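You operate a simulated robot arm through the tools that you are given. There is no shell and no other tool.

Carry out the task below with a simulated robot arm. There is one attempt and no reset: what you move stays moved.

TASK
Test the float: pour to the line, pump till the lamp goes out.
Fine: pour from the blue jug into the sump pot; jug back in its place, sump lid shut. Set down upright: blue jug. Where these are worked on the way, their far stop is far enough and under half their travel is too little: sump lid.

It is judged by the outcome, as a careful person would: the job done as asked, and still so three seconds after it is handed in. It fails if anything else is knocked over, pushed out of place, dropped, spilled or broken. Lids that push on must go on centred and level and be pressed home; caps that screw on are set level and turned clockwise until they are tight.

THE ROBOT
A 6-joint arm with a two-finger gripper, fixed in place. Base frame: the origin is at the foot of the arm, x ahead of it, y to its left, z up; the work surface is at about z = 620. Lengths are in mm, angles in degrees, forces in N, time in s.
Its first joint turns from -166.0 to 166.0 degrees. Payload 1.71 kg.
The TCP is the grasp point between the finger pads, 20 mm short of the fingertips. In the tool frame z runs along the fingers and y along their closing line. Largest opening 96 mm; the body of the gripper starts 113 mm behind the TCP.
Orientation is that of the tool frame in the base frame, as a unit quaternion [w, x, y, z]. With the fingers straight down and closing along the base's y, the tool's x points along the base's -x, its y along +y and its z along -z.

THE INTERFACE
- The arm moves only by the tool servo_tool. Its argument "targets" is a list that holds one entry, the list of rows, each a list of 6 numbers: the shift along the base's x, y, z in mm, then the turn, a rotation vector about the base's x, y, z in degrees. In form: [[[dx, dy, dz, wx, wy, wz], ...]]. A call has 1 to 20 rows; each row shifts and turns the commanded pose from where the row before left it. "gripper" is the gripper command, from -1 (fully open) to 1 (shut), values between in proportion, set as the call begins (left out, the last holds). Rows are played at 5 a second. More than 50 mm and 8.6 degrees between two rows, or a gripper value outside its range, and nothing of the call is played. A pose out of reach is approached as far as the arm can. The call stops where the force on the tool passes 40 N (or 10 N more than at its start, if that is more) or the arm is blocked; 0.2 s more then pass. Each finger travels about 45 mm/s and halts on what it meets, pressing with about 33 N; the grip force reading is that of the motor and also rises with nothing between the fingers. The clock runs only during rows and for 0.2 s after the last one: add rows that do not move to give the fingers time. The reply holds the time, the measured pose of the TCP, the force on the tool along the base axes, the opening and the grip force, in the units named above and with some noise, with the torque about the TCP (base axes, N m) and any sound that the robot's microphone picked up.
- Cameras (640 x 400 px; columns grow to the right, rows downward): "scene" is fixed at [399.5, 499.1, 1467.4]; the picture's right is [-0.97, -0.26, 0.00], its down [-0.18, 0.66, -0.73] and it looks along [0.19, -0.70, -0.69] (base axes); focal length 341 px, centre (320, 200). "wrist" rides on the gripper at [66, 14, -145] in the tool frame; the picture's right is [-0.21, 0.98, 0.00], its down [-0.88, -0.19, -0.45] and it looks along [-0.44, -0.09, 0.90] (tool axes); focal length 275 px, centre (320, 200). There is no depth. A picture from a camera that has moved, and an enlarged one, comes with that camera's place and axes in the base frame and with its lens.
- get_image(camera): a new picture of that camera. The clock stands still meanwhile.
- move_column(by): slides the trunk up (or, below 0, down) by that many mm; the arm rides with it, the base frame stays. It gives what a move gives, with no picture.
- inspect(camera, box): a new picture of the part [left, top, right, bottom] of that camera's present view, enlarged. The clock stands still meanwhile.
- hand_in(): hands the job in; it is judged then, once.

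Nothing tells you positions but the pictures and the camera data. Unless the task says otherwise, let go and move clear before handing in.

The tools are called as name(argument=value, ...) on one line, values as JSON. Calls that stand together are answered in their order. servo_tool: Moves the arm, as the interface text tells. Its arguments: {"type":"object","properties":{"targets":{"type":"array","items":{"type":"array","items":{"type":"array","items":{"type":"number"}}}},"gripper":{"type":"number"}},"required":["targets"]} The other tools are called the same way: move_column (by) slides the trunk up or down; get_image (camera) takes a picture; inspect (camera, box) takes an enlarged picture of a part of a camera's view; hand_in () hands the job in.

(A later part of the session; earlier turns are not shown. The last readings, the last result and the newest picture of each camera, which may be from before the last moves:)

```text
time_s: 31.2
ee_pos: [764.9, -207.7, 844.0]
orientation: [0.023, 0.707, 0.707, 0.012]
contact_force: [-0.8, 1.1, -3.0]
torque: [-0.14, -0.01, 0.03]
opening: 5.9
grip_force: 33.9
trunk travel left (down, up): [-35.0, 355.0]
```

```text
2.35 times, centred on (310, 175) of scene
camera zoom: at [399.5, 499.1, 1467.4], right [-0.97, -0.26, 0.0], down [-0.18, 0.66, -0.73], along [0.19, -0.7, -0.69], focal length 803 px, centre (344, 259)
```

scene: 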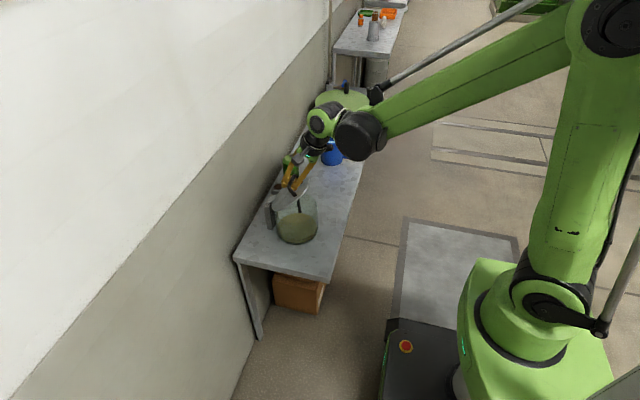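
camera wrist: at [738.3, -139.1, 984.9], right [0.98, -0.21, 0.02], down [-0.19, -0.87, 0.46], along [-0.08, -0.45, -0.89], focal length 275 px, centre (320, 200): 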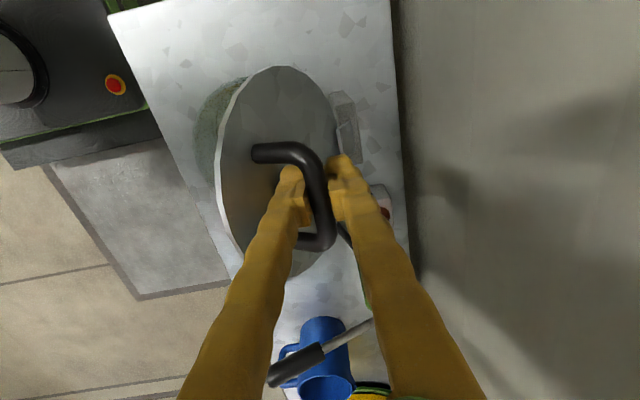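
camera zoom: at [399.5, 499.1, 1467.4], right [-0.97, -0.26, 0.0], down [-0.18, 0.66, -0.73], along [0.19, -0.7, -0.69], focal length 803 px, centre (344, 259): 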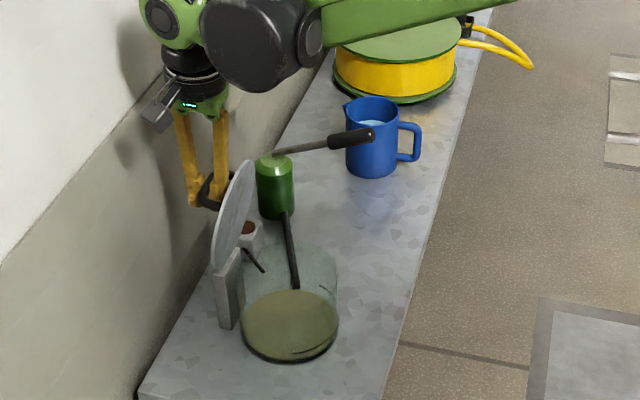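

About 82° open. Continuing gently until the stop shows up in the force reading.

servo_tool(targets=[[[4.9, 0, -0.8, 0, -1.5, 0], [4.9, 0, -1.0, 0, -1.5, 0], [4.8, 0, -1.2, 0, -1.5, 0], [0, 0, 0, 0, 0, 0]]])

inspect(camera="scene", box=[240, 90, 380, 260])

```text
time_s: 32.2
ee_pos: [779.5, -207.6, 840.8]
orientation: [0.051, 0.706, 0.705, 0.04]
contact_force: [0.4, 0.2, 3.9]
torque: [-0.01, 0.04, 0.05]
opening: 6.0
grip_force: 33.8
trunk travel left (down, up): [-35.0, 355.0]
```

```text
2.35 times, centred on (310, 175) of scene
camera zoom: at [399.5, 499.1, 1467.4], right [-0.97, -0.26, 0.0], down [-0.18, 0.66, -0.73], along [0.19, -0.7, -0.69], focal length 803 px, centre (344, 259)
```

zoom: 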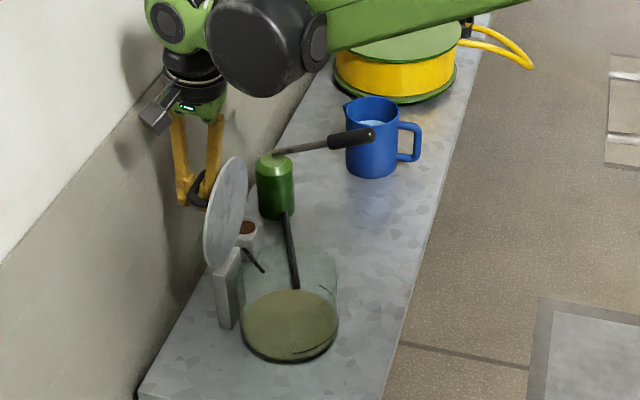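

About 88°. A few more degrees to pass vertical and find the stop.

servo_tool(targets=[[[4.8, 0, -1.4, 0, -2, 0], [4.8, 0, -1.6, 0, -2, 0], [0, 0, 0, 0, 0, 0]]])

inspect(camera="scene", box=[240, 90, 380, 260])

get_image(camera="wrist")

```text
time_s: 33.0
ee_pos: [788.7, -208.5, 839.9]
orientation: [0.075, 0.705, 0.702, 0.064]
contact_force: [4.8, -5.8, 16.3]
torque: [0.12, 0.09, 0.08]
opening: 6.0
grip_force: 33.9
trunk travel left (down, up): [-35.0, 355.0]
```

```text
2.35 times, centred on (310, 175) of scene
camera zoom: at [399.5, 499.1, 1467.4], right [-0.97, -0.26, 0.0], down [-0.18, 0.66, -0.73], along [0.19, -0.7, -0.69], focal length 803 px, centre (344, 259)
```

zoom: 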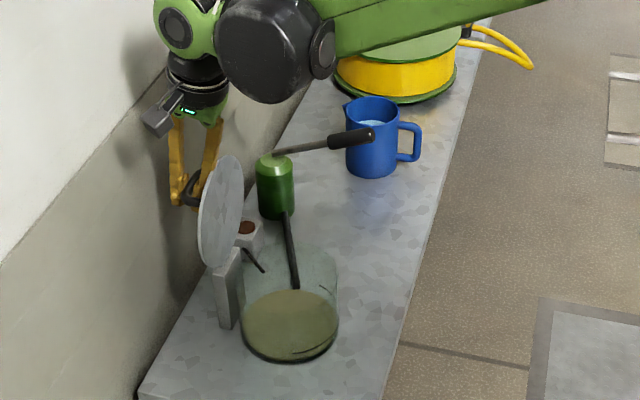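

```text
taken
camera wrist: at [775.5, -139.2, 982.2], right [0.96, -0.21, 0.2], down [-0.27, -0.87, 0.41], along [0.08, -0.45, -0.89], focal length 275 px, centre (320, 200)
```

wrist: 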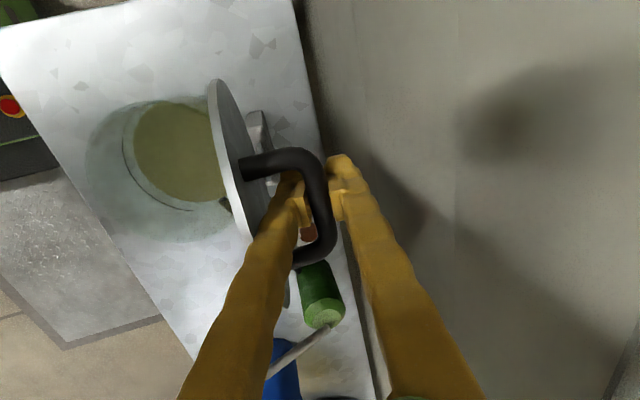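

About 93° open and past vertical. I'll go a little further to feel for the stop.

servo_tool(targets=[[[4.5, 0, -0.6, 0, -2, 0], [4.4, 0, -1.2, 0, -2, 0], [0, 0, 0, 0, 0, 0]]])

inspect(camera="scene", box=[240, 90, 380, 260])

```text
time_s: 33.8
ee_pos: [794.8, -207.3, 836.9]
orientation: [0.099, 0.702, 0.7, 0.089]
contact_force: [-31.8, -1.4, 5.5]
torque: [-0.41, 3.64, 0.56]
opening: 5.8
grip_force: 33.9
trunk travel left (down, up): [-35.0, 355.0]
```

```text
2.35 times, centred on (310, 175) of scene
camera zoom: at [399.5, 499.1, 1467.4], right [-0.97, -0.26, 0.0], down [-0.18, 0.66, -0.73], along [0.19, -0.7, -0.69], focal length 803 px, centre (344, 259)
```

zoom: 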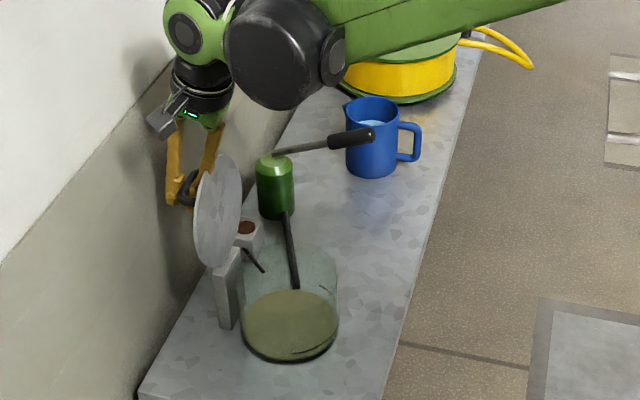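

The torque suggests the inner finger is levering against the lid's top edge because I tilted the tool back too far. I'll undo some of that tilt.

servo_tool(targets=[[[-1, 0, 0, 0, 2.5, 0], [0, 0, 0, 0, 2.5, 0], [0, 0, 0, 0, 2, 0], [0, 0, 0, 0, 0, 0]]])

get_image(camera="wrist")

```text
time_s: 34.8
ee_pos: [796.7, -208.3, 836.0]
orientation: [0.055, 0.706, 0.705, 0.046]
contact_force: [-5.8, -1.2, -21.1]
torque: [-0.11, -0.16, 0.01]
opening: 6.0
grip_force: 33.7
trunk travel left (down, up): [-35.0, 355.0]
```

```text
taken
camera wrist: at [792.1, -139.2, 979.7], right [0.97, -0.21, 0.14], down [-0.25, -0.87, 0.43], along [0.04, -0.45, -0.89], focal length 275 px, centre (320, 200)
```

wrist: 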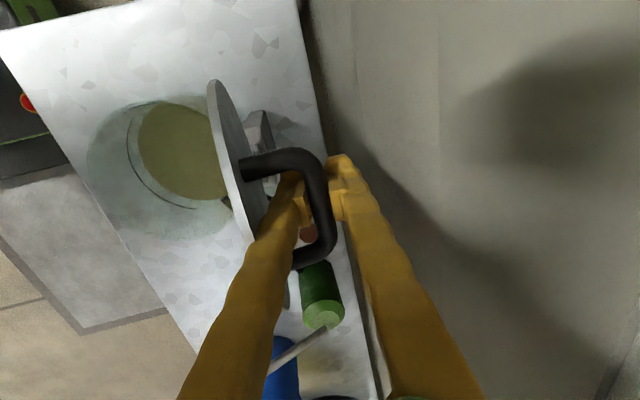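

Torque is gone. One more small push along the arc to test for the stop.

servo_tool(targets=[[[4.0, 0, -3.0, 0, 0, 0], [4.0, 0, -2.0, 0, 0, 0], [0, 0, 0, 0, 0, 0]]])

inspect(camera="scene", box=[240, 90, 380, 260])

```text
time_s: 35.6
ee_pos: [803.8, -207.9, 833.0]
orientation: [0.057, 0.706, 0.704, 0.045]
contact_force: [-0.8, -3.9, 23.7]
torque: [0.14, 1.25, 0.26]
opening: 5.8
grip_force: 34.1
trunk travel left (down, up): [-35.0, 355.0]
```

```text
2.35 times, centred on (310, 175) of scene
camera zoom: at [399.5, 499.1, 1467.4], right [-0.97, -0.26, 0.0], down [-0.18, 0.66, -0.73], along [0.19, -0.7, -0.69], focal length 803 px, centre (344, 259)
```

zoom: 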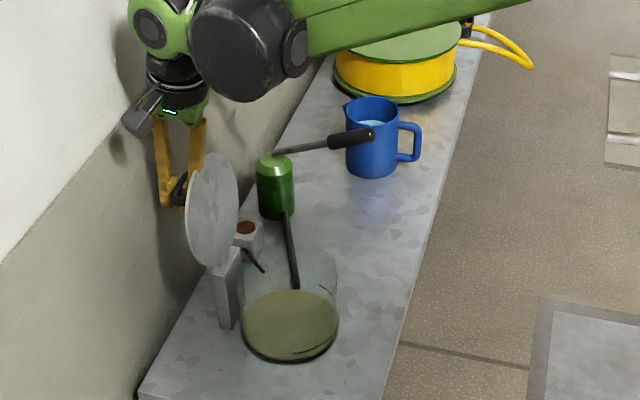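

The lid is about 100° open, well past vertical. I'll release the bar gently (slight opening only) and check that the lid stays.

servo_tool(targets=[[[0, 0, 0, 0, 0, 0], [0, 0, 0, 0, 0, 0]]], gripper=0.72)

get_image(camera="wrist")

inspect(camera="scene", box=[240, 90, 380, 260])

```text
time_s: 36.2
ee_pos: [803.6, -206.7, 832.0]
orientation: [0.056, 0.706, 0.705, 0.045]
contact_force: [0.4, 0.0, -1.1]
torque: [0.02, 0.02, -0.01]
opening: 13.6
grip_force: 0.1
trunk travel left (down, up): [-35.0, 355.0]
```

```text
taken
camera wrist: at [799.2, -138.9, 975.3], right [0.97, -0.21, 0.14], down [-0.25, -0.87, 0.43], along [0.04, -0.45, -0.89], focal length 275 px, centre (320, 200)
```

wrist: 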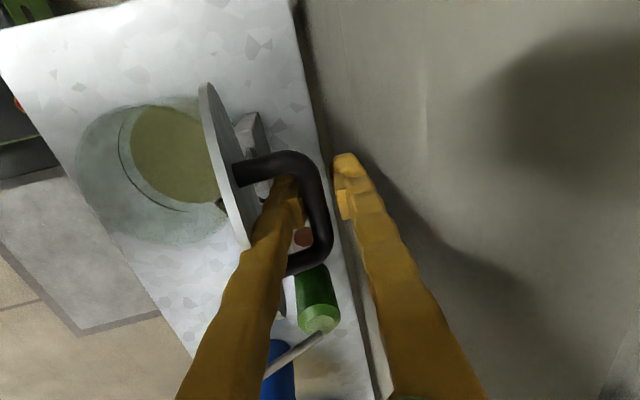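

```text
2.35 times, centred on (310, 175) of scene
camera zoom: at [399.5, 499.1, 1467.4], right [-0.97, -0.26, 0.0], down [-0.18, 0.66, -0.73], along [0.19, -0.7, -0.69], focal length 803 px, centre (344, 259)
```

zoom: 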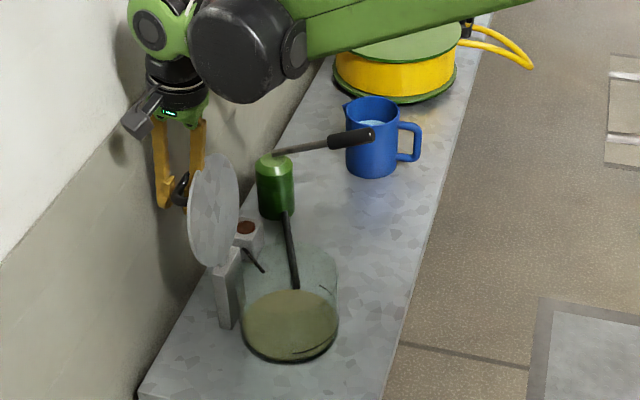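

The bar rests near the inner finger. I'll open a little more and wait to see whether the lid follows or stays.

servo_tool(targets=[[[0, 0, 0, 0, 0, 0], [0, 0, 0, 0, 0, 0], [0, 0, 0, 0, 0, 0]]], gripper=0.6)

get_image(camera="wrist")

```text
time_s: 37.0
ee_pos: [804.5, -208.2, 830.7]
orientation: [0.056, 0.706, 0.705, 0.045]
contact_force: [0.3, -0.1, 0.3]
torque: [-0.01, -0.02, -0.02]
opening: 19.2
grip_force: 0.1
trunk travel left (down, up): [-35.0, 355.0]
```

```text
taken
camera wrist: at [799.2, -139.0, 975.4], right [0.97, -0.21, 0.14], down [-0.25, -0.87, 0.43], along [0.04, -0.45, -0.89], focal length 275 px, centre (320, 200)
```

wrist: 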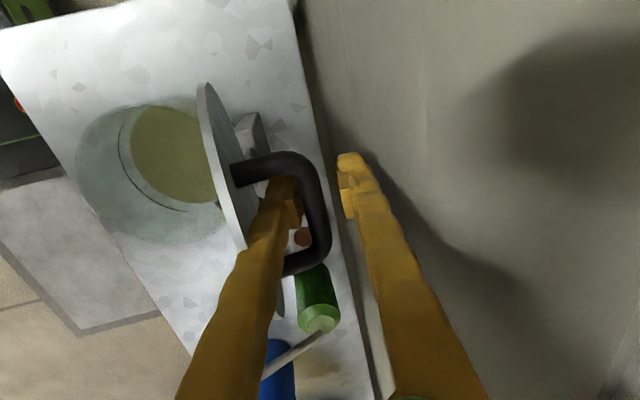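

The lid stays by itself. I'll withdraw the fingers upward along their own axis.

servo_tool(targets=[[[-1.4, 0, 9.9, 0, 0, 0], [-2.8, 0, 19.8, 0, 0, 0], [-4.2, 0, 29.7, 0, 0, 0], [-4.2, 0, 29.7, 0, 0, 0], [0, 0, 0, 0, 0, 0]]])

get_image(camera="scene")

get_image(camera="wrist")

```text
time_s: 38.2
ee_pos: [791.4, -207.9, 920.3]
orientation: [0.056, 0.707, 0.704, 0.045]
contact_force: [-0.5, -0.9, -0.6]
torque: [-0.01, -0.05, 0.02]
opening: 19.2
grip_force: 0.1
trunk travel left (down, up): [-35.0, 355.0]
```

```text
taken
```

scene: 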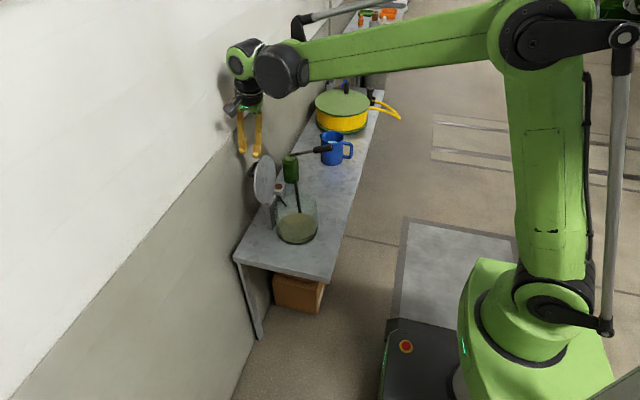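

```text
taken
camera wrist: at [786.7, -139.8, 1064.7], right [0.97, -0.21, 0.14], down [-0.25, -0.87, 0.43], along [0.04, -0.45, -0.89], focal length 275 px, centre (320, 200)
```

wrist: 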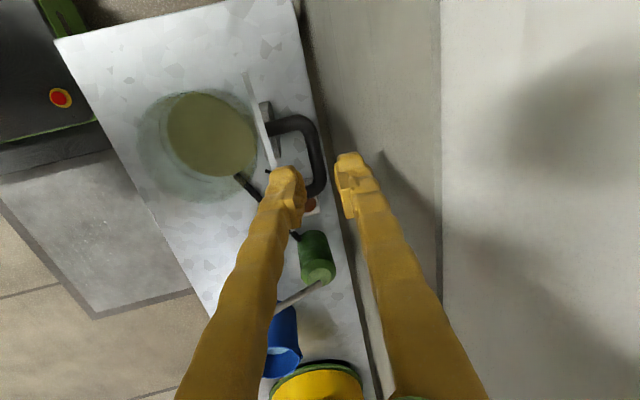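

The lid stands open on its own. Now I'll examine the sump's level and line mark before going for the jug.

inspect(camera="scene", box=[260, 180, 330, 250])

inspect(camera="wrist", box=[130, 80, 290, 220])

```text
5.71 times, centred on (295, 215) of scene
camera zoom: at [399.5, 499.1, 1467.4], right [-0.97, -0.26, 0.0], down [-0.18, 0.66, -0.73], along [0.19, -0.7, -0.69], focal length 1950 px, centre (463, 114)
```

zoom: 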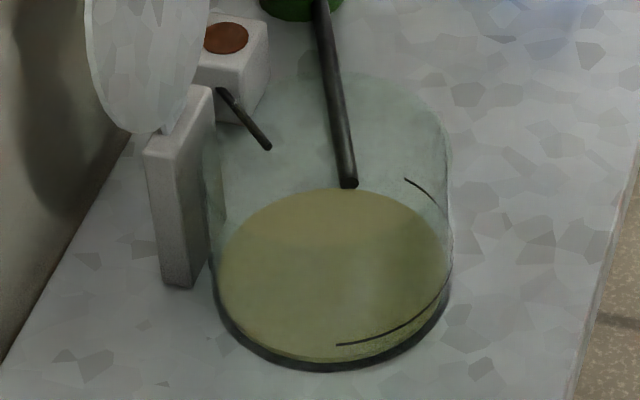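

```text
2.86 times, centred on (210, 150) of wrist
camera zoom: at [786.7, -139.8, 1064.7], right [0.97, -0.21, 0.14], down [-0.25, -0.87, 0.43], along [0.04, -0.45, -0.89], focal length 786 px, centre (634, 343)
```

zoom: 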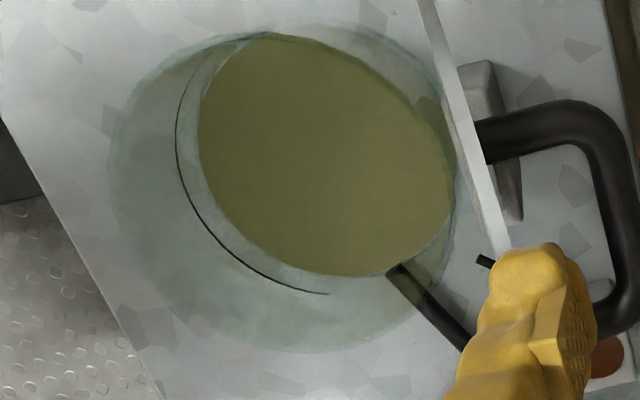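

The liquid in the sump is at about z≈629 and the line arc is around z≈645, so I need roughly 230 ml of the jug's ~320 ml. I'll retreat up and back, and turn the gripper to its normal yaw for the jug.

servo_tool(targets=[[[-5, 0, 15, 0, 8, 0], [-15, 0, 15, 0, 0, 0], [-15, 0, 5, 0, 0, 8.2], [-15, 0, 2, 0, 0, 8.2], [-15, 0, 0, 0, 0, 8.2], [-15, 0, 0, 0, 0, 8.2], [-15, 0, 0, 0, 0, 8.2], [-15, 0, 0, 0, 0, 8.2], [-15, 0, 0, 0, 0, 8.2], [-15, 0, 0, 0, 0, 8.2], [-15, 0, 0, 0, 0, 8.2], [-15, 0, 0, 0, 0, 8.2], [-15, 0, 0, 0, 0, 8.0], [0, 0, 0, 0, 0, 0]]], gripper=-1)

```text
time_s: 41.2
ee_pos: [607.9, -207.9, 956.4]
orientation: [0.007, 0.002, 1.0, 0.003]
contact_force: [-0.3, -0.1, -0.3]
torque: [-0.01, -0.03, -0.02]
opening: 96.1
grip_force: 0.0
trunk travel left (down, up): [-35.0, 355.0]
```

Now I'll traverse above the lever to the jug's y, at a safe height.

servo_tool(targets=[[[-5, -40, 0, 0, 0, 0], [-5, -40, 0, 0, 0, 0], [-5, -40, 0, 0, 0, 0], [-5, -40, 0, 0, 0, 0], [-5, -40, 0, 0, 0, 0], [-5, -40, 0, 0, 0, 0], [-5, -40, 0, 0, 0, 0], [-5, -40, 0, 0, 0, 0], [-5, -40, 0, 0, 0, 0], [-5, -38, 0, 0, 0, 0], [0, 0, 0, 0, 0, 0]]])

get_image(camera="wrist")

```text
time_s: 43.6
ee_pos: [558.2, -604.7, 956.7]
orientation: [0.007, 0.001, 1.0, 0.002]
contact_force: [-0.2, -0.1, 0.7]
torque: [0.0, -0.01, -0.03]
opening: 96.2
grip_force: 0.0
trunk travel left (down, up): [-35.0, 355.0]
```

```text
taken
camera wrist: at [491.7, -591.1, 1101.1], right [0.21, 0.98, 0.01], down [0.87, -0.19, 0.46], along [0.45, -0.09, -0.89], focal length 275 px, centre (320, 200)
```

wrist: 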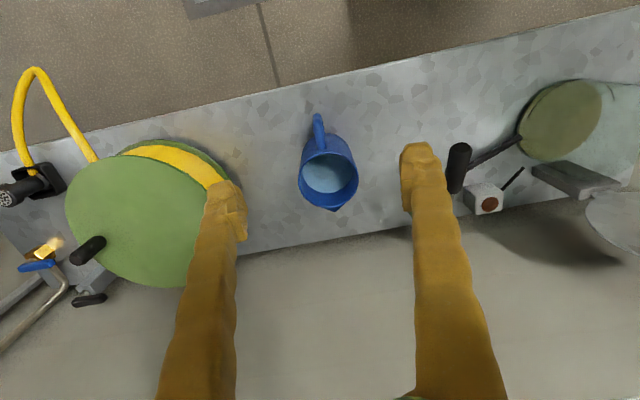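

inspect(camera="wrist", box=[260, 90, 400, 230])

```text
2.86 times, centred on (330, 160) of wrist
camera zoom: at [491.7, -591.1, 1101.1], right [0.21, 0.98, 0.01], down [0.87, -0.19, 0.46], along [0.45, -0.09, -0.89], focal length 786 px, centre (291, 314)
```

zoom: 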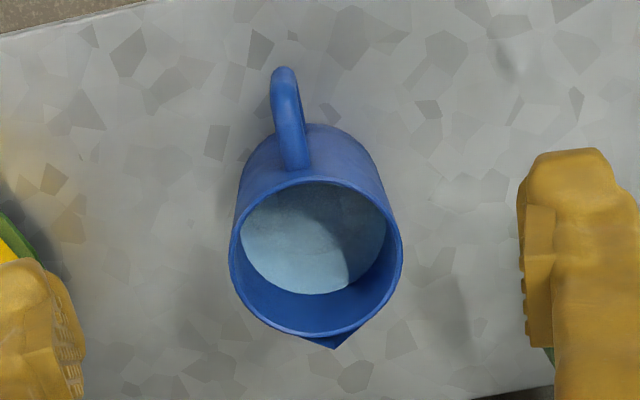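

The jug centre is at about (647,-610) and the handle points to -x within about 2°. I'll pitch the tool to 30° below horizontal and come down in front of the jug, so the fingers can straddle handle and body.

servo_tool(targets=[[[-4, 0, -10, 0, -7.5, 0], [-4, 0, -10, 0, -7.5, 0], [-4, -1, -10, 0, -7.5, 0], [-4, -1, -10, 0, -7.5, 0], [-4, -1, -10, 0, -7.5, 0], [-4, -1, -10, 0, -7.5, 0], [-4, -1, -10, 0, -7.5, 0], [-4, -1, -10, 0, -7.5, 0], [0, 0, 0, 0, 0, 0]]])

get_image(camera="wrist")

get_image(camera="scene")

```text
time_s: 45.6
ee_pos: [526.5, -611.7, 878.2]
orientation: [0.507, -0.001, 0.862, 0.002]
contact_force: [-0.1, 0.5, -0.5]
torque: [-0.03, -0.03, -0.03]
opening: 96.0
grip_force: 0.0
trunk travel left (down, up): [-35.0, 355.0]
```

```text
taken
camera wrist: at [368.3, -597.4, 890.6], right [0.1, 0.98, 0.18], down [0.04, -0.19, 0.98], along [0.99, -0.09, -0.06], focal length 275 px, centre (320, 200)
```

wrist: 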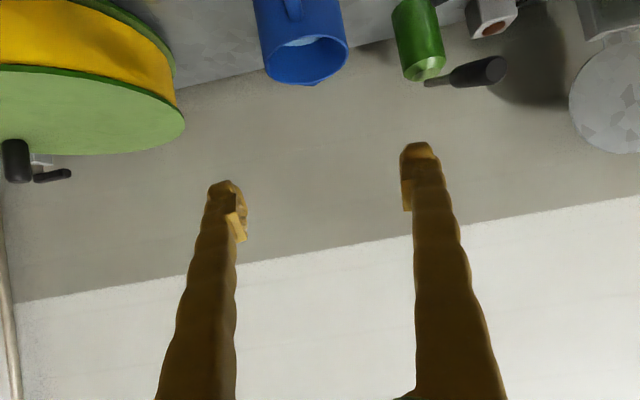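

```text
taken
```

scene: 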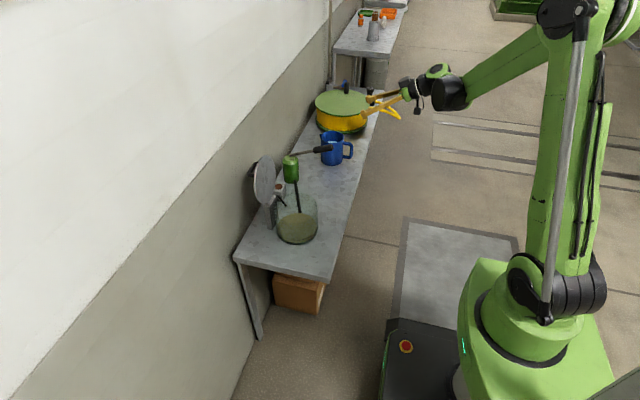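

servo_tool(targets=[[[0, 0, -25, 0, 0, 0], [0, 0, -25, 0, 0, 0], [0, 0, -25, 0, 0, 0], [0, 0, -25, 0, 0, 0], [0, 0, -25, 0, 0, 0], [0, 0, 0, 0, 0, 0]]])

get_image(camera="wrist")

inspect(camera="scene", box=[290, 100, 450, 200])

```text
time_s: 47.0
ee_pos: [525.0, -612.6, 752.7]
orientation: [0.506, -0.001, 0.863, 0.003]
contact_force: [0.8, 0.3, 0.5]
torque: [0.02, 0.05, -0.02]
opening: 96.0
grip_force: 0.0
trunk travel left (down, up): [-35.0, 355.0]
```

```text
taken
camera wrist: at [367.8, -597.6, 765.9], right [0.1, 0.98, 0.18], down [0.04, -0.19, 0.98], along [0.99, -0.09, -0.06], focal length 275 px, centre (320, 200)
```

wrist: 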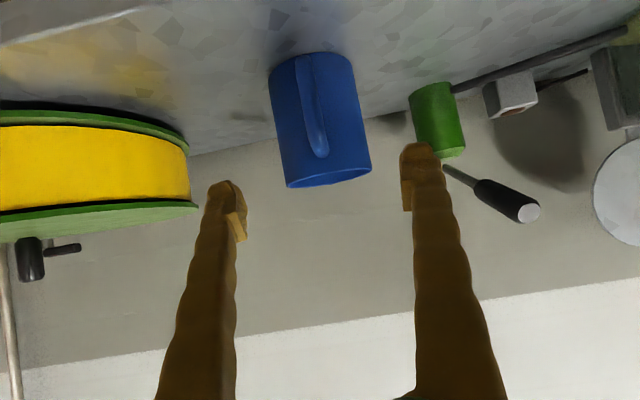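

```text
4.00 times, centred on (370, 150) of scene
camera zoom: at [399.5, 499.1, 1467.4], right [-0.97, -0.26, 0.0], down [-0.18, 0.66, -0.73], along [0.19, -0.7, -0.69], focal length 1365 px, centre (120, 400)
```

zoom: 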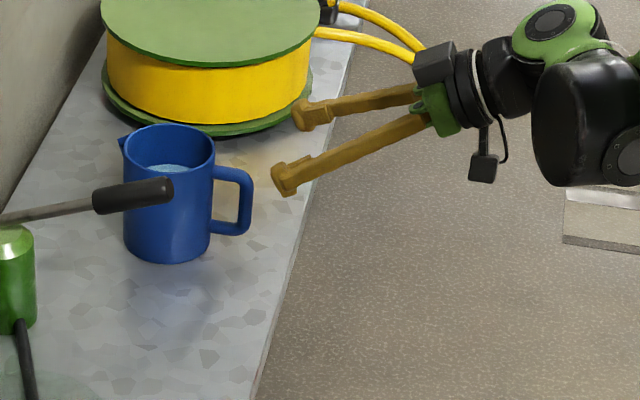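

inspect(camera="wrist", box=[190, 30, 450, 230])

```text
2.00 times, centred on (320, 130) of wrist
camera zoom: at [367.8, -597.6, 765.9], right [0.1, 0.98, 0.18], down [0.04, -0.19, 0.98], along [0.99, -0.09, -0.06], focal length 551 px, centre (320, 340)
```

zoom: 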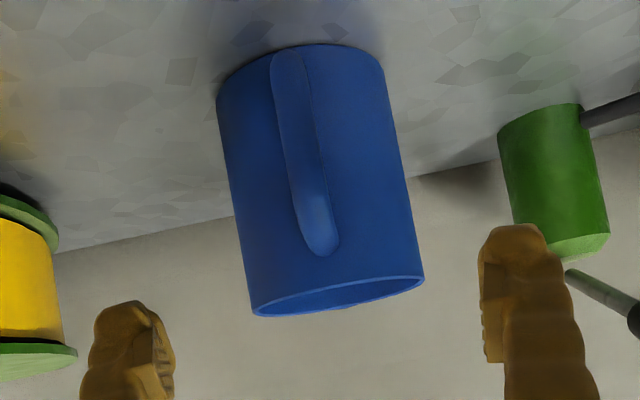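

The jug's body is about 87 mm across and centred at y≈-610, so it fits the 96 mm opening. I'll advance along the tool axis part way and check alignment.

servo_tool(targets=[[[12, 0.3, -6.7, 0, 0, 0], [12, 0.3, -6.7, 0, 0, 0], [12, 0.3, -6.7, 0, 0, 0], [12, 0.2, -6.7, 0, 0, 0], [0, 0, 0, 0, 0, 0]]])

get_image(camera="wrist")

inspect(camera="scene", box=[290, 100, 410, 190])

```text
time_s: 48.2
ee_pos: [573.1, -610.5, 726.5]
orientation: [0.506, -0.001, 0.862, 0.002]
contact_force: [0.1, -0.2, -0.5]
torque: [-0.02, 0.01, 0.02]
opening: 96.0
grip_force: 0.1
trunk travel left (down, up): [-35.0, 355.0]
```

```text
taken
camera wrist: at [415.3, -596.7, 739.3], right [0.1, 0.98, 0.18], down [0.04, -0.19, 0.98], along [0.99, -0.09, -0.06], focal length 275 px, centre (320, 200)
```

wrist: 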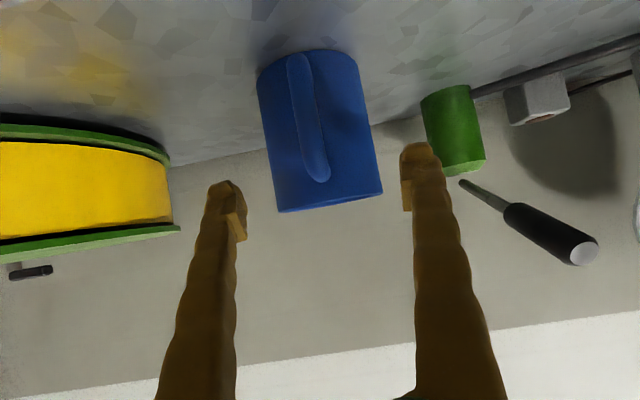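

```text
4.44 times, centred on (350, 145) of scene
camera zoom: at [399.5, 499.1, 1467.4], right [-0.97, -0.26, 0.0], down [-0.18, 0.66, -0.73], along [0.19, -0.7, -0.69], focal length 1516 px, centre (187, 444)
```

zoom: 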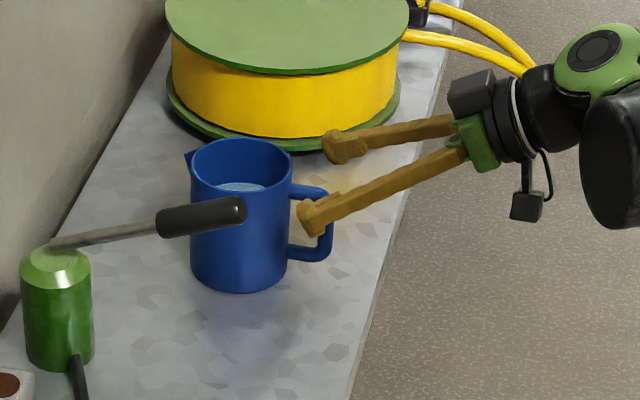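

Alignment is within about 1 mm. Advancing the rest of the way.

servo_tool(targets=[[[11.3, 0.3, -6.4, 0, 0, 0], [11.3, 0.3, -6.4, 0, 0, 0], [11.3, 0.2, -6.4, 0, 0, 0], [11.3, 0.2, -6.4, 0, 0, 0], [0, 0, 0, 0, 0, 0]]])

get_image(camera="wrist")

inspect(camera="scene", box=[290, 100, 410, 190])

```text
time_s: 49.4
ee_pos: [617.7, -609.6, 700.5]
orientation: [0.506, -0.001, 0.863, 0.003]
contact_force: [-0.2, -0.2, 0.1]
torque: [0.01, -0.01, -0.01]
opening: 96.1
grip_force: 0.0
trunk travel left (down, up): [-35.0, 355.0]
```

```text
taken
camera wrist: at [460.8, -595.6, 713.4], right [0.1, 0.98, 0.18], down [0.04, -0.19, 0.98], along [0.99, -0.09, -0.06], focal length 275 px, centre (320, 200)
```

wrist: 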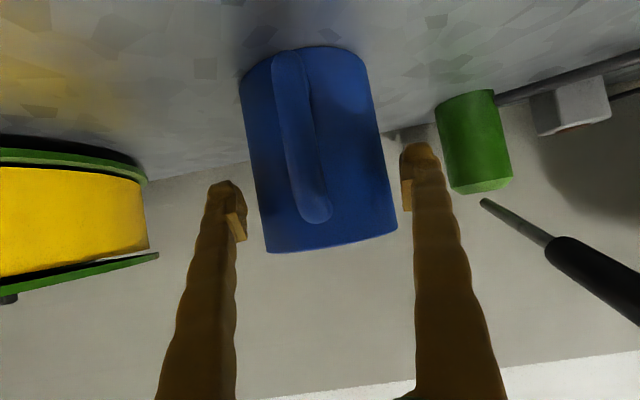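

```text
4.44 times, centred on (350, 145) of scene
camera zoom: at [399.5, 499.1, 1467.4], right [-0.97, -0.26, 0.0], down [-0.18, 0.66, -0.73], along [0.19, -0.7, -0.69], focal length 1516 px, centre (187, 444)
```

zoom: 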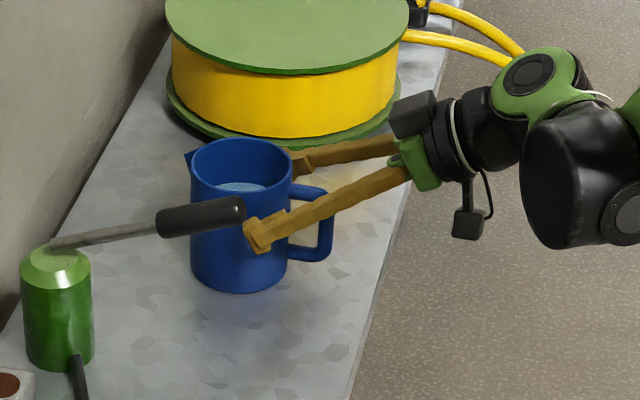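

No contact and evenly straddled. A final ~25 mm to bring the pads to the jug's widest section.

servo_tool(targets=[[[8, 0.3, -4.3, 0, 0, 0], [8, 0.2, -4.3, 0, 0, 0], [8, 0.0, -4.3, 0, 0, 0], [0, 0, 0, 0, 0, 0]]])

get_image(camera="wrist")

inspect(camera="scene", box=[290, 100, 410, 190])

```text
time_s: 50.4
ee_pos: [643.4, -610.1, 688.5]
orientation: [0.505, 0.0, 0.863, 0.001]
contact_force: [0.3, 0.0, 0.3]
torque: [-0.04, 0.02, -0.01]
opening: 96.2
grip_force: 0.1
trunk travel left (down, up): [-35.0, 355.0]
```

```text
taken
camera wrist: at [485.1, -595.2, 700.7], right [0.1, 0.98, 0.18], down [0.04, -0.19, 0.98], along [0.99, -0.09, -0.06], focal length 275 px, centre (320, 200)
```

wrist: 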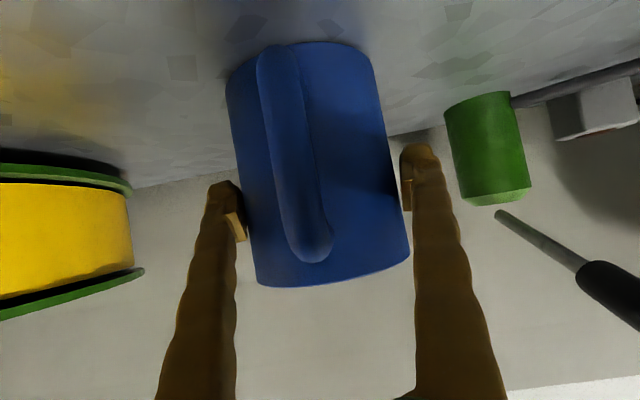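

```text
4.44 times, centred on (350, 145) of scene
camera zoom: at [399.5, 499.1, 1467.4], right [-0.97, -0.26, 0.0], down [-0.18, 0.66, -0.73], along [0.19, -0.7, -0.69], focal length 1516 px, centre (187, 444)
```

zoom: 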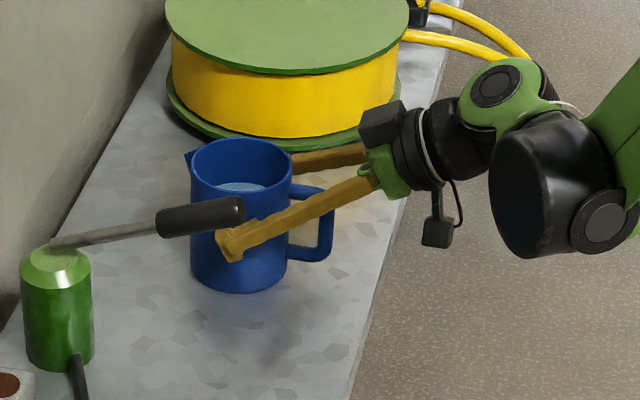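

The fingers are around the jug at mid-height. Closing on the body.

servo_tool(targets=[[[0, 0, 0, 0, 0, 0], [0, 0, 0, 0, 0, 0], [0, 0, 0, 0, 0, 0]]], gripper=1)

inspect(camera="scene", box=[290, 100, 410, 190])

```text
time_s: 51.2
ee_pos: [643.0, -608.2, 688.2]
orientation: [0.506, -0.001, 0.862, 0.003]
contact_force: [-0.7, -2.0, 2.2]
torque: [-0.03, -0.06, -0.08]
opening: 92.6
grip_force: 33.4
trunk travel left (down, up): [-35.0, 355.0]
```

```text
4.44 times, centred on (350, 145) of scene
camera zoom: at [399.5, 499.1, 1467.4], right [-0.97, -0.26, 0.0], down [-0.18, 0.66, -0.73], along [0.19, -0.7, -0.69], focal length 1516 px, centre (187, 444)
```

zoom: 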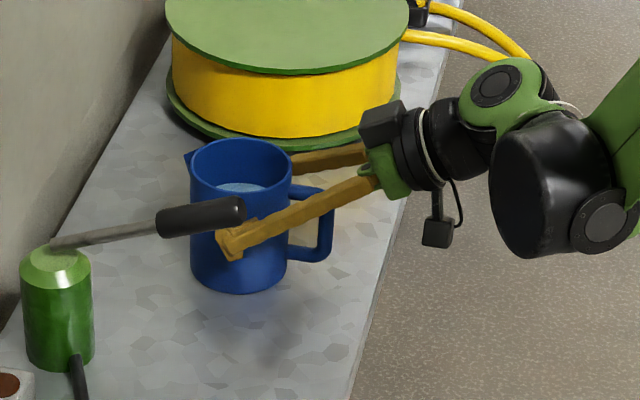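

Gripped at 92.6 mm with 33 N. Lifting straight up a little to check the hold.

servo_tool(targets=[[[0, 0, 6, 0, 0, 0], [0, 0, 10, 0, 0, 0], [0, 0, 14, 0, 0, 0], [0, 0, 0, 0, 0, 0]]])

inspect(camera="scene", box=[290, 100, 410, 190])

get_image(camera="wrist")

```text
time_s: 52.2
ee_pos: [643.2, -609.2, 718.1]
orientation: [0.506, 0.001, 0.863, 0.001]
contact_force: [0.2, -0.3, -4.4]
torque: [0.0, -0.05, -0.03]
opening: 92.4
grip_force: 32.8
trunk travel left (down, up): [-35.0, 355.0]
```

```text
4.44 times, centred on (350, 145) of scene
camera zoom: at [399.5, 499.1, 1467.4], right [-0.97, -0.26, 0.0], down [-0.18, 0.66, -0.73], along [0.19, -0.7, -0.69], focal length 1516 px, centre (187, 444)
```

zoom: 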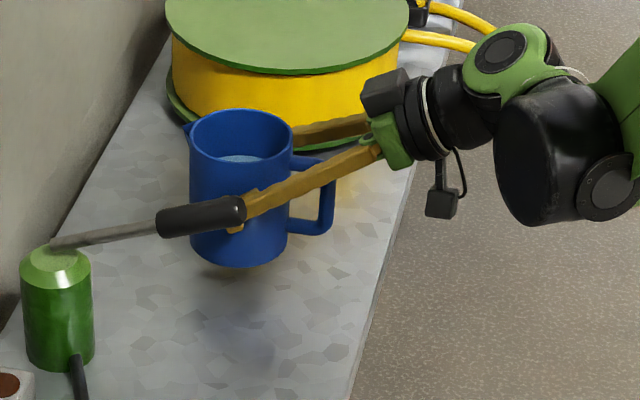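

```text
taken
camera wrist: at [485.5, -595.3, 730.4], right [0.1, 0.98, 0.18], down [0.04, -0.19, 0.98], along [0.99, -0.09, -0.06], focal length 275 px, centre (320, 200)
```

wrist: 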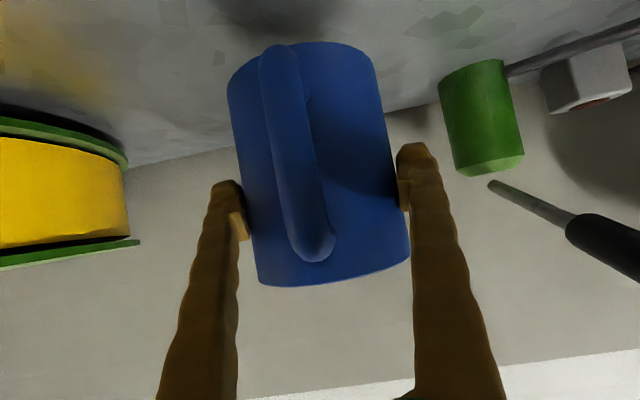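

The hold is solid (about 0.45 kg) and the jug is upright. I'll lift it high enough to clear the pump lever.

servo_tool(targets=[[[0, 0, 12, 0, 0, 0], [0, 0, 18, 0, 0, 0], [0, 0, 20, 0, 0, 0], [0, 0, 20, 0, 0, 0], [0, 0, 20, 0, 0, 0], [0, 0, 20, 0, 0, 0], [0, 0, 20, 0, 0, 0], [0, 0, 20, 0, 0, 0], [0, 0, 20, 0, 0, 0], [0, 0, 12, 0, 0, 0], [0, 0, 0, 0, 0, 0]]])

get_image(camera="scene")

```text
time_s: 54.6
ee_pos: [643.5, -609.5, 900.1]
orientation: [0.506, 0.0, 0.863, 0.002]
contact_force: [-0.1, 0.1, -3.9]
torque: [0.02, -0.01, 0.02]
opening: 92.2
grip_force: 33.0
trunk travel left (down, up): [-35.0, 355.0]
```

```text
taken
```

scene: 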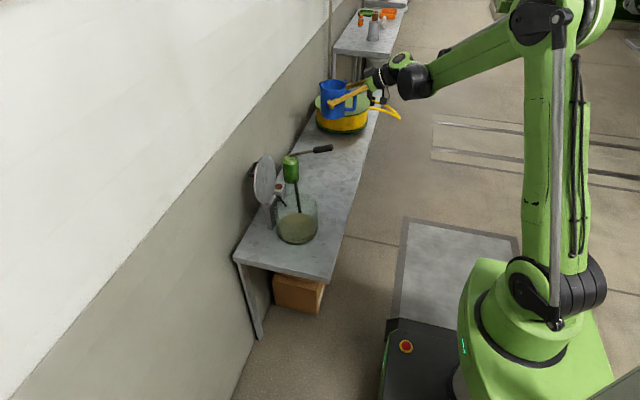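

Traversing with the jug upright towards the sump, above the lever.

servo_tool(targets=[[[0, 10, 5, 0, 0, 0], [0, 20, 5, 0, 0, 0], [0, 25, 0, 0, 0, 0], [0, 25, 0, 0, 0, 0], [0, 25, 0, 0, 0, 0], [0, 25, 0, 0, 0, 0], [0, 25, 0, 0, 0, 0], [0, 25, 0, 0, 0, 0], [0, 25, 0, 0, 0, 0], [0, 25, 0, 0, 0, 0], [0, 20, 0, 0, 0, 0], [0, 10, 0, 0, 0, 0], [0, 0, 0, 0, 0, 0]]])

get_image(camera="scene")

```text
time_s: 57.4
ee_pos: [642.8, -348.5, 908.2]
orientation: [0.505, 0.0, 0.863, 0.002]
contact_force: [0.0, 0.3, -4.2]
torque: [0.01, -0.05, 0.03]
opening: 91.9
grip_force: 33.4
trunk travel left (down, up): [-35.0, 355.0]
```

```text
taken
```

scene: 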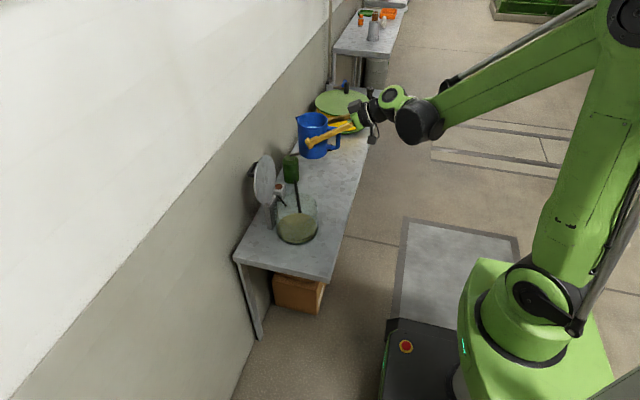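

Now moving over to the sump while tilting the jug to 30° (still short of pouring).

servo_tool(targets=[[[-3, 10, -3, 0, 3, 0], [-5, 18, -5, 0, 4, 0], [-5, 18, -5, 0, 4, 0], [-5, 18, -5, 0, 4, 0], [-5, 18, -5, 0, 4, 0], [-5, 18, -5, 0, 4, 0], [-5, 18, -5, 0, 4, 0], [-5, 14, -5, 0, 3, 0], [0, 5, 0, 0, 0, 0], [0, 0, 0, 0, 0, 0]]])

get_image(camera="scene")

get_image(camera="wrist")

```text
time_s: 59.6
ee_pos: [604.8, -210.2, 871.7]
orientation: [0.266, 0.0, 0.964, 0.002]
contact_force: [0.2, 0.4, -4.0]
torque: [0.0, -0.08, 0.0]
opening: 91.2
grip_force: 32.9
trunk travel left (down, up): [-35.0, 355.0]
```

```text
taken
```

scene: 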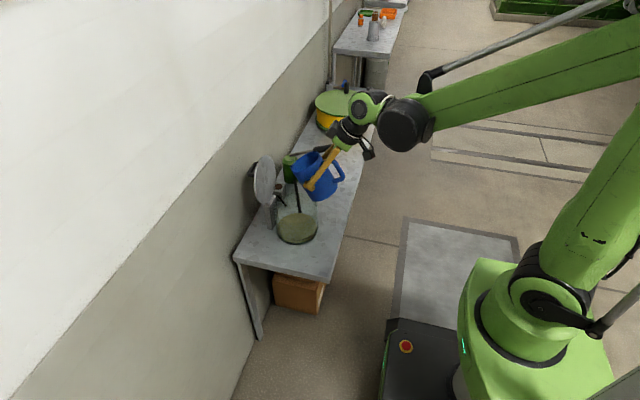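

```text
taken
camera wrist: at [475.5, -197.2, 961.7], right [0.18, 0.98, 0.11], down [0.53, -0.19, 0.83], along [0.83, -0.09, -0.55], focal length 275 px, centre (320, 200)
```

wrist: 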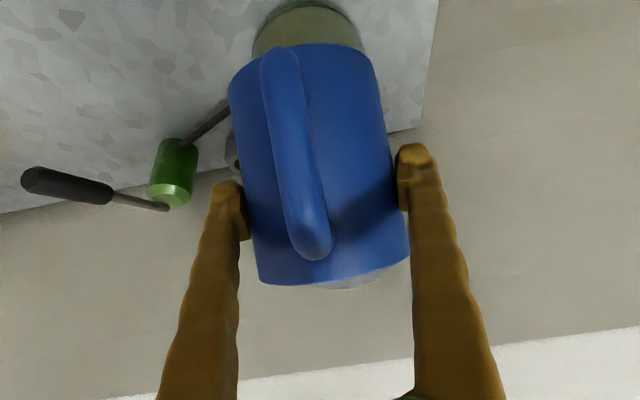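

Jug steady, and the view of the sump is clear. Lowering towards the pouring position.

servo_tool(targets=[[[-3, 0, -10, 0, 1, 0], [-4, 0, -15, 0, 1, 0], [-4, 0, -18, 0, 2, 0], [-4, 0, -18, 0, 2, 0], [-4, 0, -15, 0, 2, 0], [0, 0, -8, 0, 0, 0], [0, 0, 0, 0, 0, 0]]])

inspect(camera="scene", box=[240, 130, 400, 250])

get_image(camera="wrist")

```text
time_s: 61.2
ee_pos: [584.6, -211.4, 788.5]
orientation: [0.199, 0.001, 0.98, 0.002]
contact_force: [-16.7, 1.0, 17.2]
torque: [0.04, 0.73, -0.02]
opening: 91.2
grip_force: 32.7
trunk travel left (down, up): [-35.0, 355.0]
```

```text
3.33 times, centred on (320, 190) of scene
camera zoom: at [399.5, 499.1, 1467.4], right [-0.97, -0.26, 0.0], down [-0.18, 0.66, -0.73], along [0.19, -0.7, -0.69], focal length 1137 px, centre (320, 233)
```

zoom: 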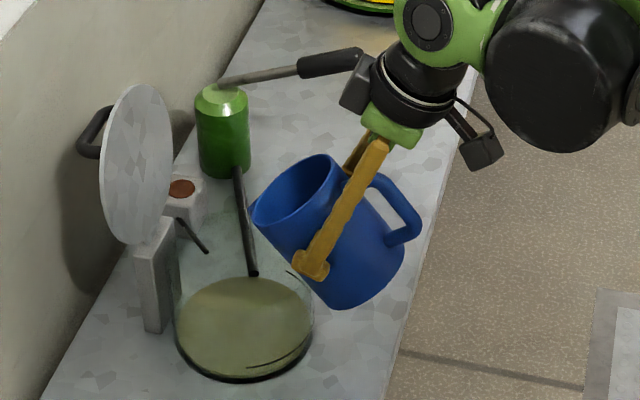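

```text
taken
camera wrist: at [468.7, -197.8, 895.5], right [0.19, 0.98, 0.08], down [0.64, -0.19, 0.75], along [0.75, -0.09, -0.66], focal length 275 px, centre (320, 200)
```

wrist: 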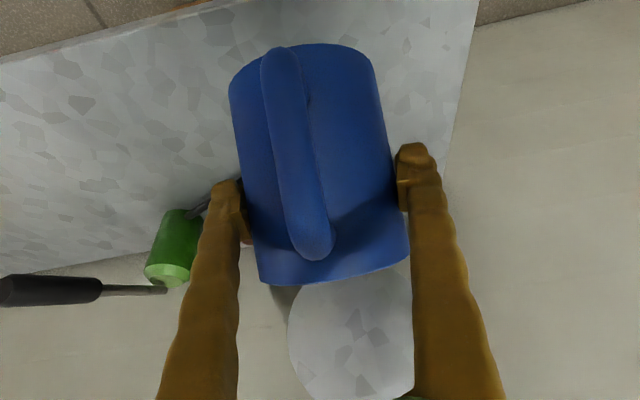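

The jug's underside is touching the sump rim (about 20 N). I'll back off upward immediately.

servo_tool(targets=[[[-3, 0, 6, 0, 0, 0], [-2, 0, 10, 0, 0, 0], [0, 0, 6, 0, 0, 0], [0, 0, 0, 0, 0, 0]]])

inspect(camera="scene", box=[240, 130, 400, 250])

inspect(camera="scene", box=[260, 180, 330, 250])

```text
time_s: 62.2
ee_pos: [580.5, -211.8, 808.7]
orientation: [0.198, 0.001, 0.98, 0.002]
contact_force: [-0.5, -0.8, -4.5]
torque: [0.0, -0.08, 0.0]
opening: 91.0
grip_force: 33.1
trunk travel left (down, up): [-35.0, 355.0]
```

```text
3.33 times, centred on (320, 190) of scene
camera zoom: at [399.5, 499.1, 1467.4], right [-0.97, -0.26, 0.0], down [-0.18, 0.66, -0.73], along [0.19, -0.7, -0.69], focal length 1137 px, centre (320, 233)
```

zoom: 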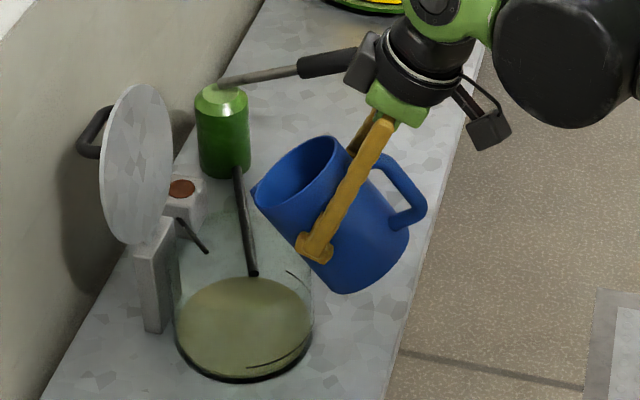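

```text
5.71 times, centred on (295, 215) of scene
camera zoom: at [399.5, 499.1, 1467.4], right [-0.97, -0.26, 0.0], down [-0.18, 0.66, -0.73], along [0.19, -0.7, -0.69], focal length 1950 px, centre (463, 114)
```

zoom: 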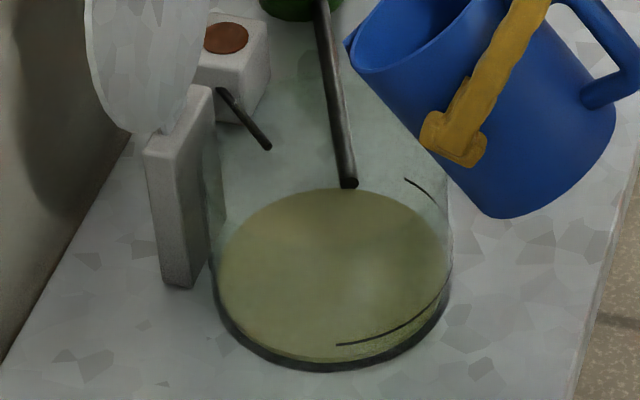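

The sump has not moved (same pixels as before). I'll raise slightly for clearance and begin tilting slowly so that the spout is over the sump.

servo_tool(targets=[[[2, 0, 4, 0, 2, 0], [2, 0, 3, 0, 2, 0], [2, 0, 0, 0, 2, 0], [0, 0, 0, 0, 2, 0], [0, 0, 0, 0, 0, 0], [0, 0, 0, 0, 0, 0]]])

inspect(camera="scene", box=[240, 130, 400, 250])

```text
time_s: 63.6
ee_pos: [586.8, -211.5, 815.9]
orientation: [0.129, 0.001, 0.992, 0.003]
contact_force: [-0.3, 0.4, -4.5]
torque: [0.04, -0.09, -0.01]
opening: 90.8
grip_force: 33.4
trunk travel left (down, up): [-35.0, 355.0]
```

```text
3.33 times, centred on (320, 190) of scene
camera zoom: at [399.5, 499.1, 1467.4], right [-0.97, -0.26, 0.0], down [-0.18, 0.66, -0.73], along [0.19, -0.7, -0.69], focal length 1137 px, centre (320, 233)
```

zoom: 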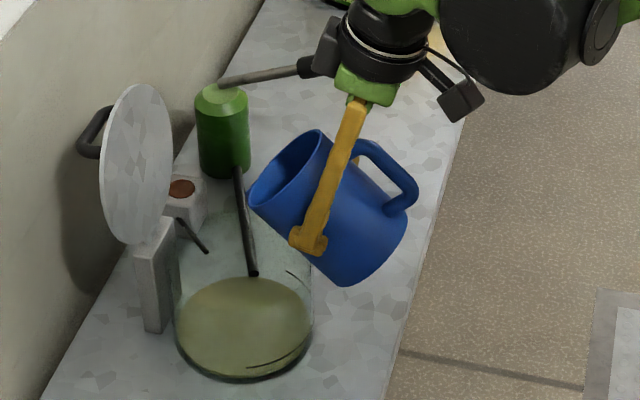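

servo_tool(targets=[[[0, 0, 0, 0, 1.5, 0], [0, 0, 0, 0, 1.5, 0], [0, 0, 0, 0, 1.0, 0], [0, 0, 0, 0, 0, 0], [0, 0, 0, 0, 0, 0]]])

inspect(camera="scene", box=[250, 150, 350, 250])

get_image(camera="wrist")

```text
time_s: 64.8
ee_pos: [586.1, -212.9, 815.5]
orientation: [0.094, 0.001, 0.996, 0.003]
contact_force: [-0.1, 1.3, -4.0]
torque: [0.01, -0.1, -0.01]
opening: 90.9
grip_force: 32.8
trunk travel left (down, up): [-35.0, 355.0]
```

```text
4.00 times, centred on (300, 200) of scene
camera zoom: at [399.5, 499.1, 1467.4], right [-0.97, -0.26, 0.0], down [-0.18, 0.66, -0.73], along [0.19, -0.7, -0.69], focal length 1365 px, centre (400, 200)
```

zoom: 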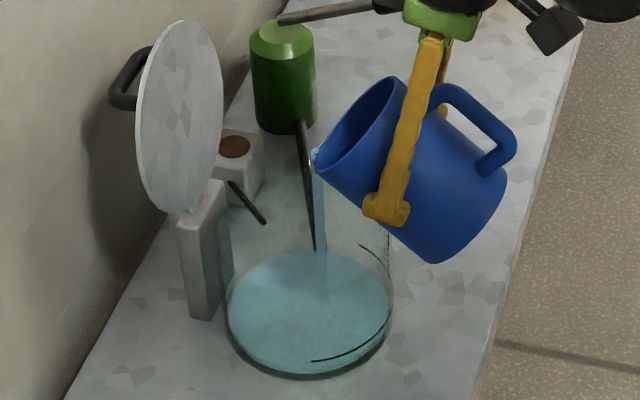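

```text
taken
camera wrist: at [496.6, -198.3, 945.8], right [0.2, 0.98, 0.04], down [0.78, -0.19, 0.6], along [0.59, -0.09, -0.8], focal length 275 px, centre (320, 200)
```

wrist: 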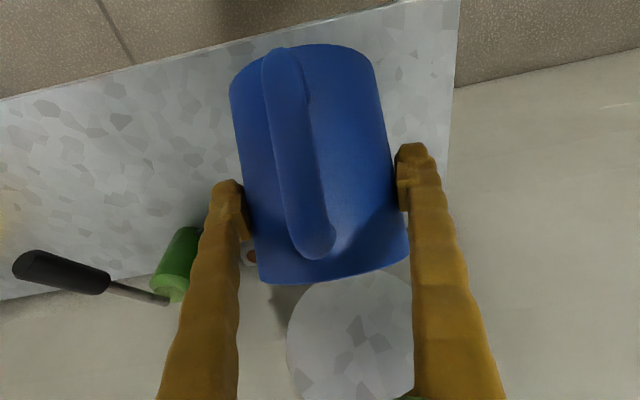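

Pouring has begun and the stream lands well inside the sump. I'll hold and watch the level against the line.

servo_tool(targets=[[[0, 0, 0, 0, 0, 0], [0, 0, 0, 0, 0, 0], [0, 0, 0, 0, 0, 0]]])

inspect(camera="scene", box=[265, 190, 325, 250])

```text
time_s: 65.6
ee_pos: [586.6, -213.1, 815.7]
orientation: [0.094, 0.002, 0.996, 0.002]
contact_force: [0.3, -0.9, -3.6]
torque: [0.0, -0.1, 0.01]
opening: 90.7
grip_force: 33.0
trunk travel left (down, up): [-35.0, 355.0]
```

```text
6.67 times, centred on (295, 220) of scene
camera zoom: at [399.5, 499.1, 1467.4], right [-0.97, -0.26, 0.0], down [-0.18, 0.66, -0.73], along [0.19, -0.7, -0.69], focal length 2274 px, centre (487, 67)
```

zoom: 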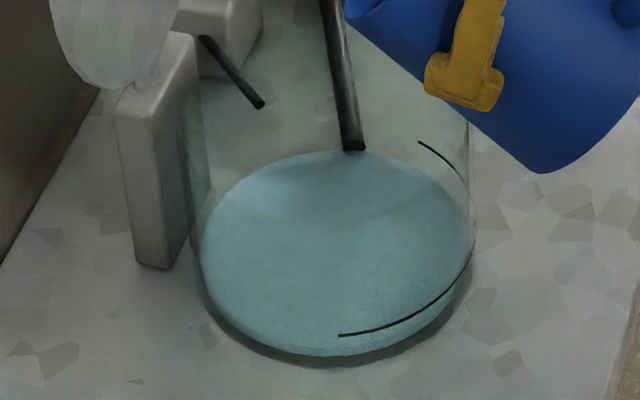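

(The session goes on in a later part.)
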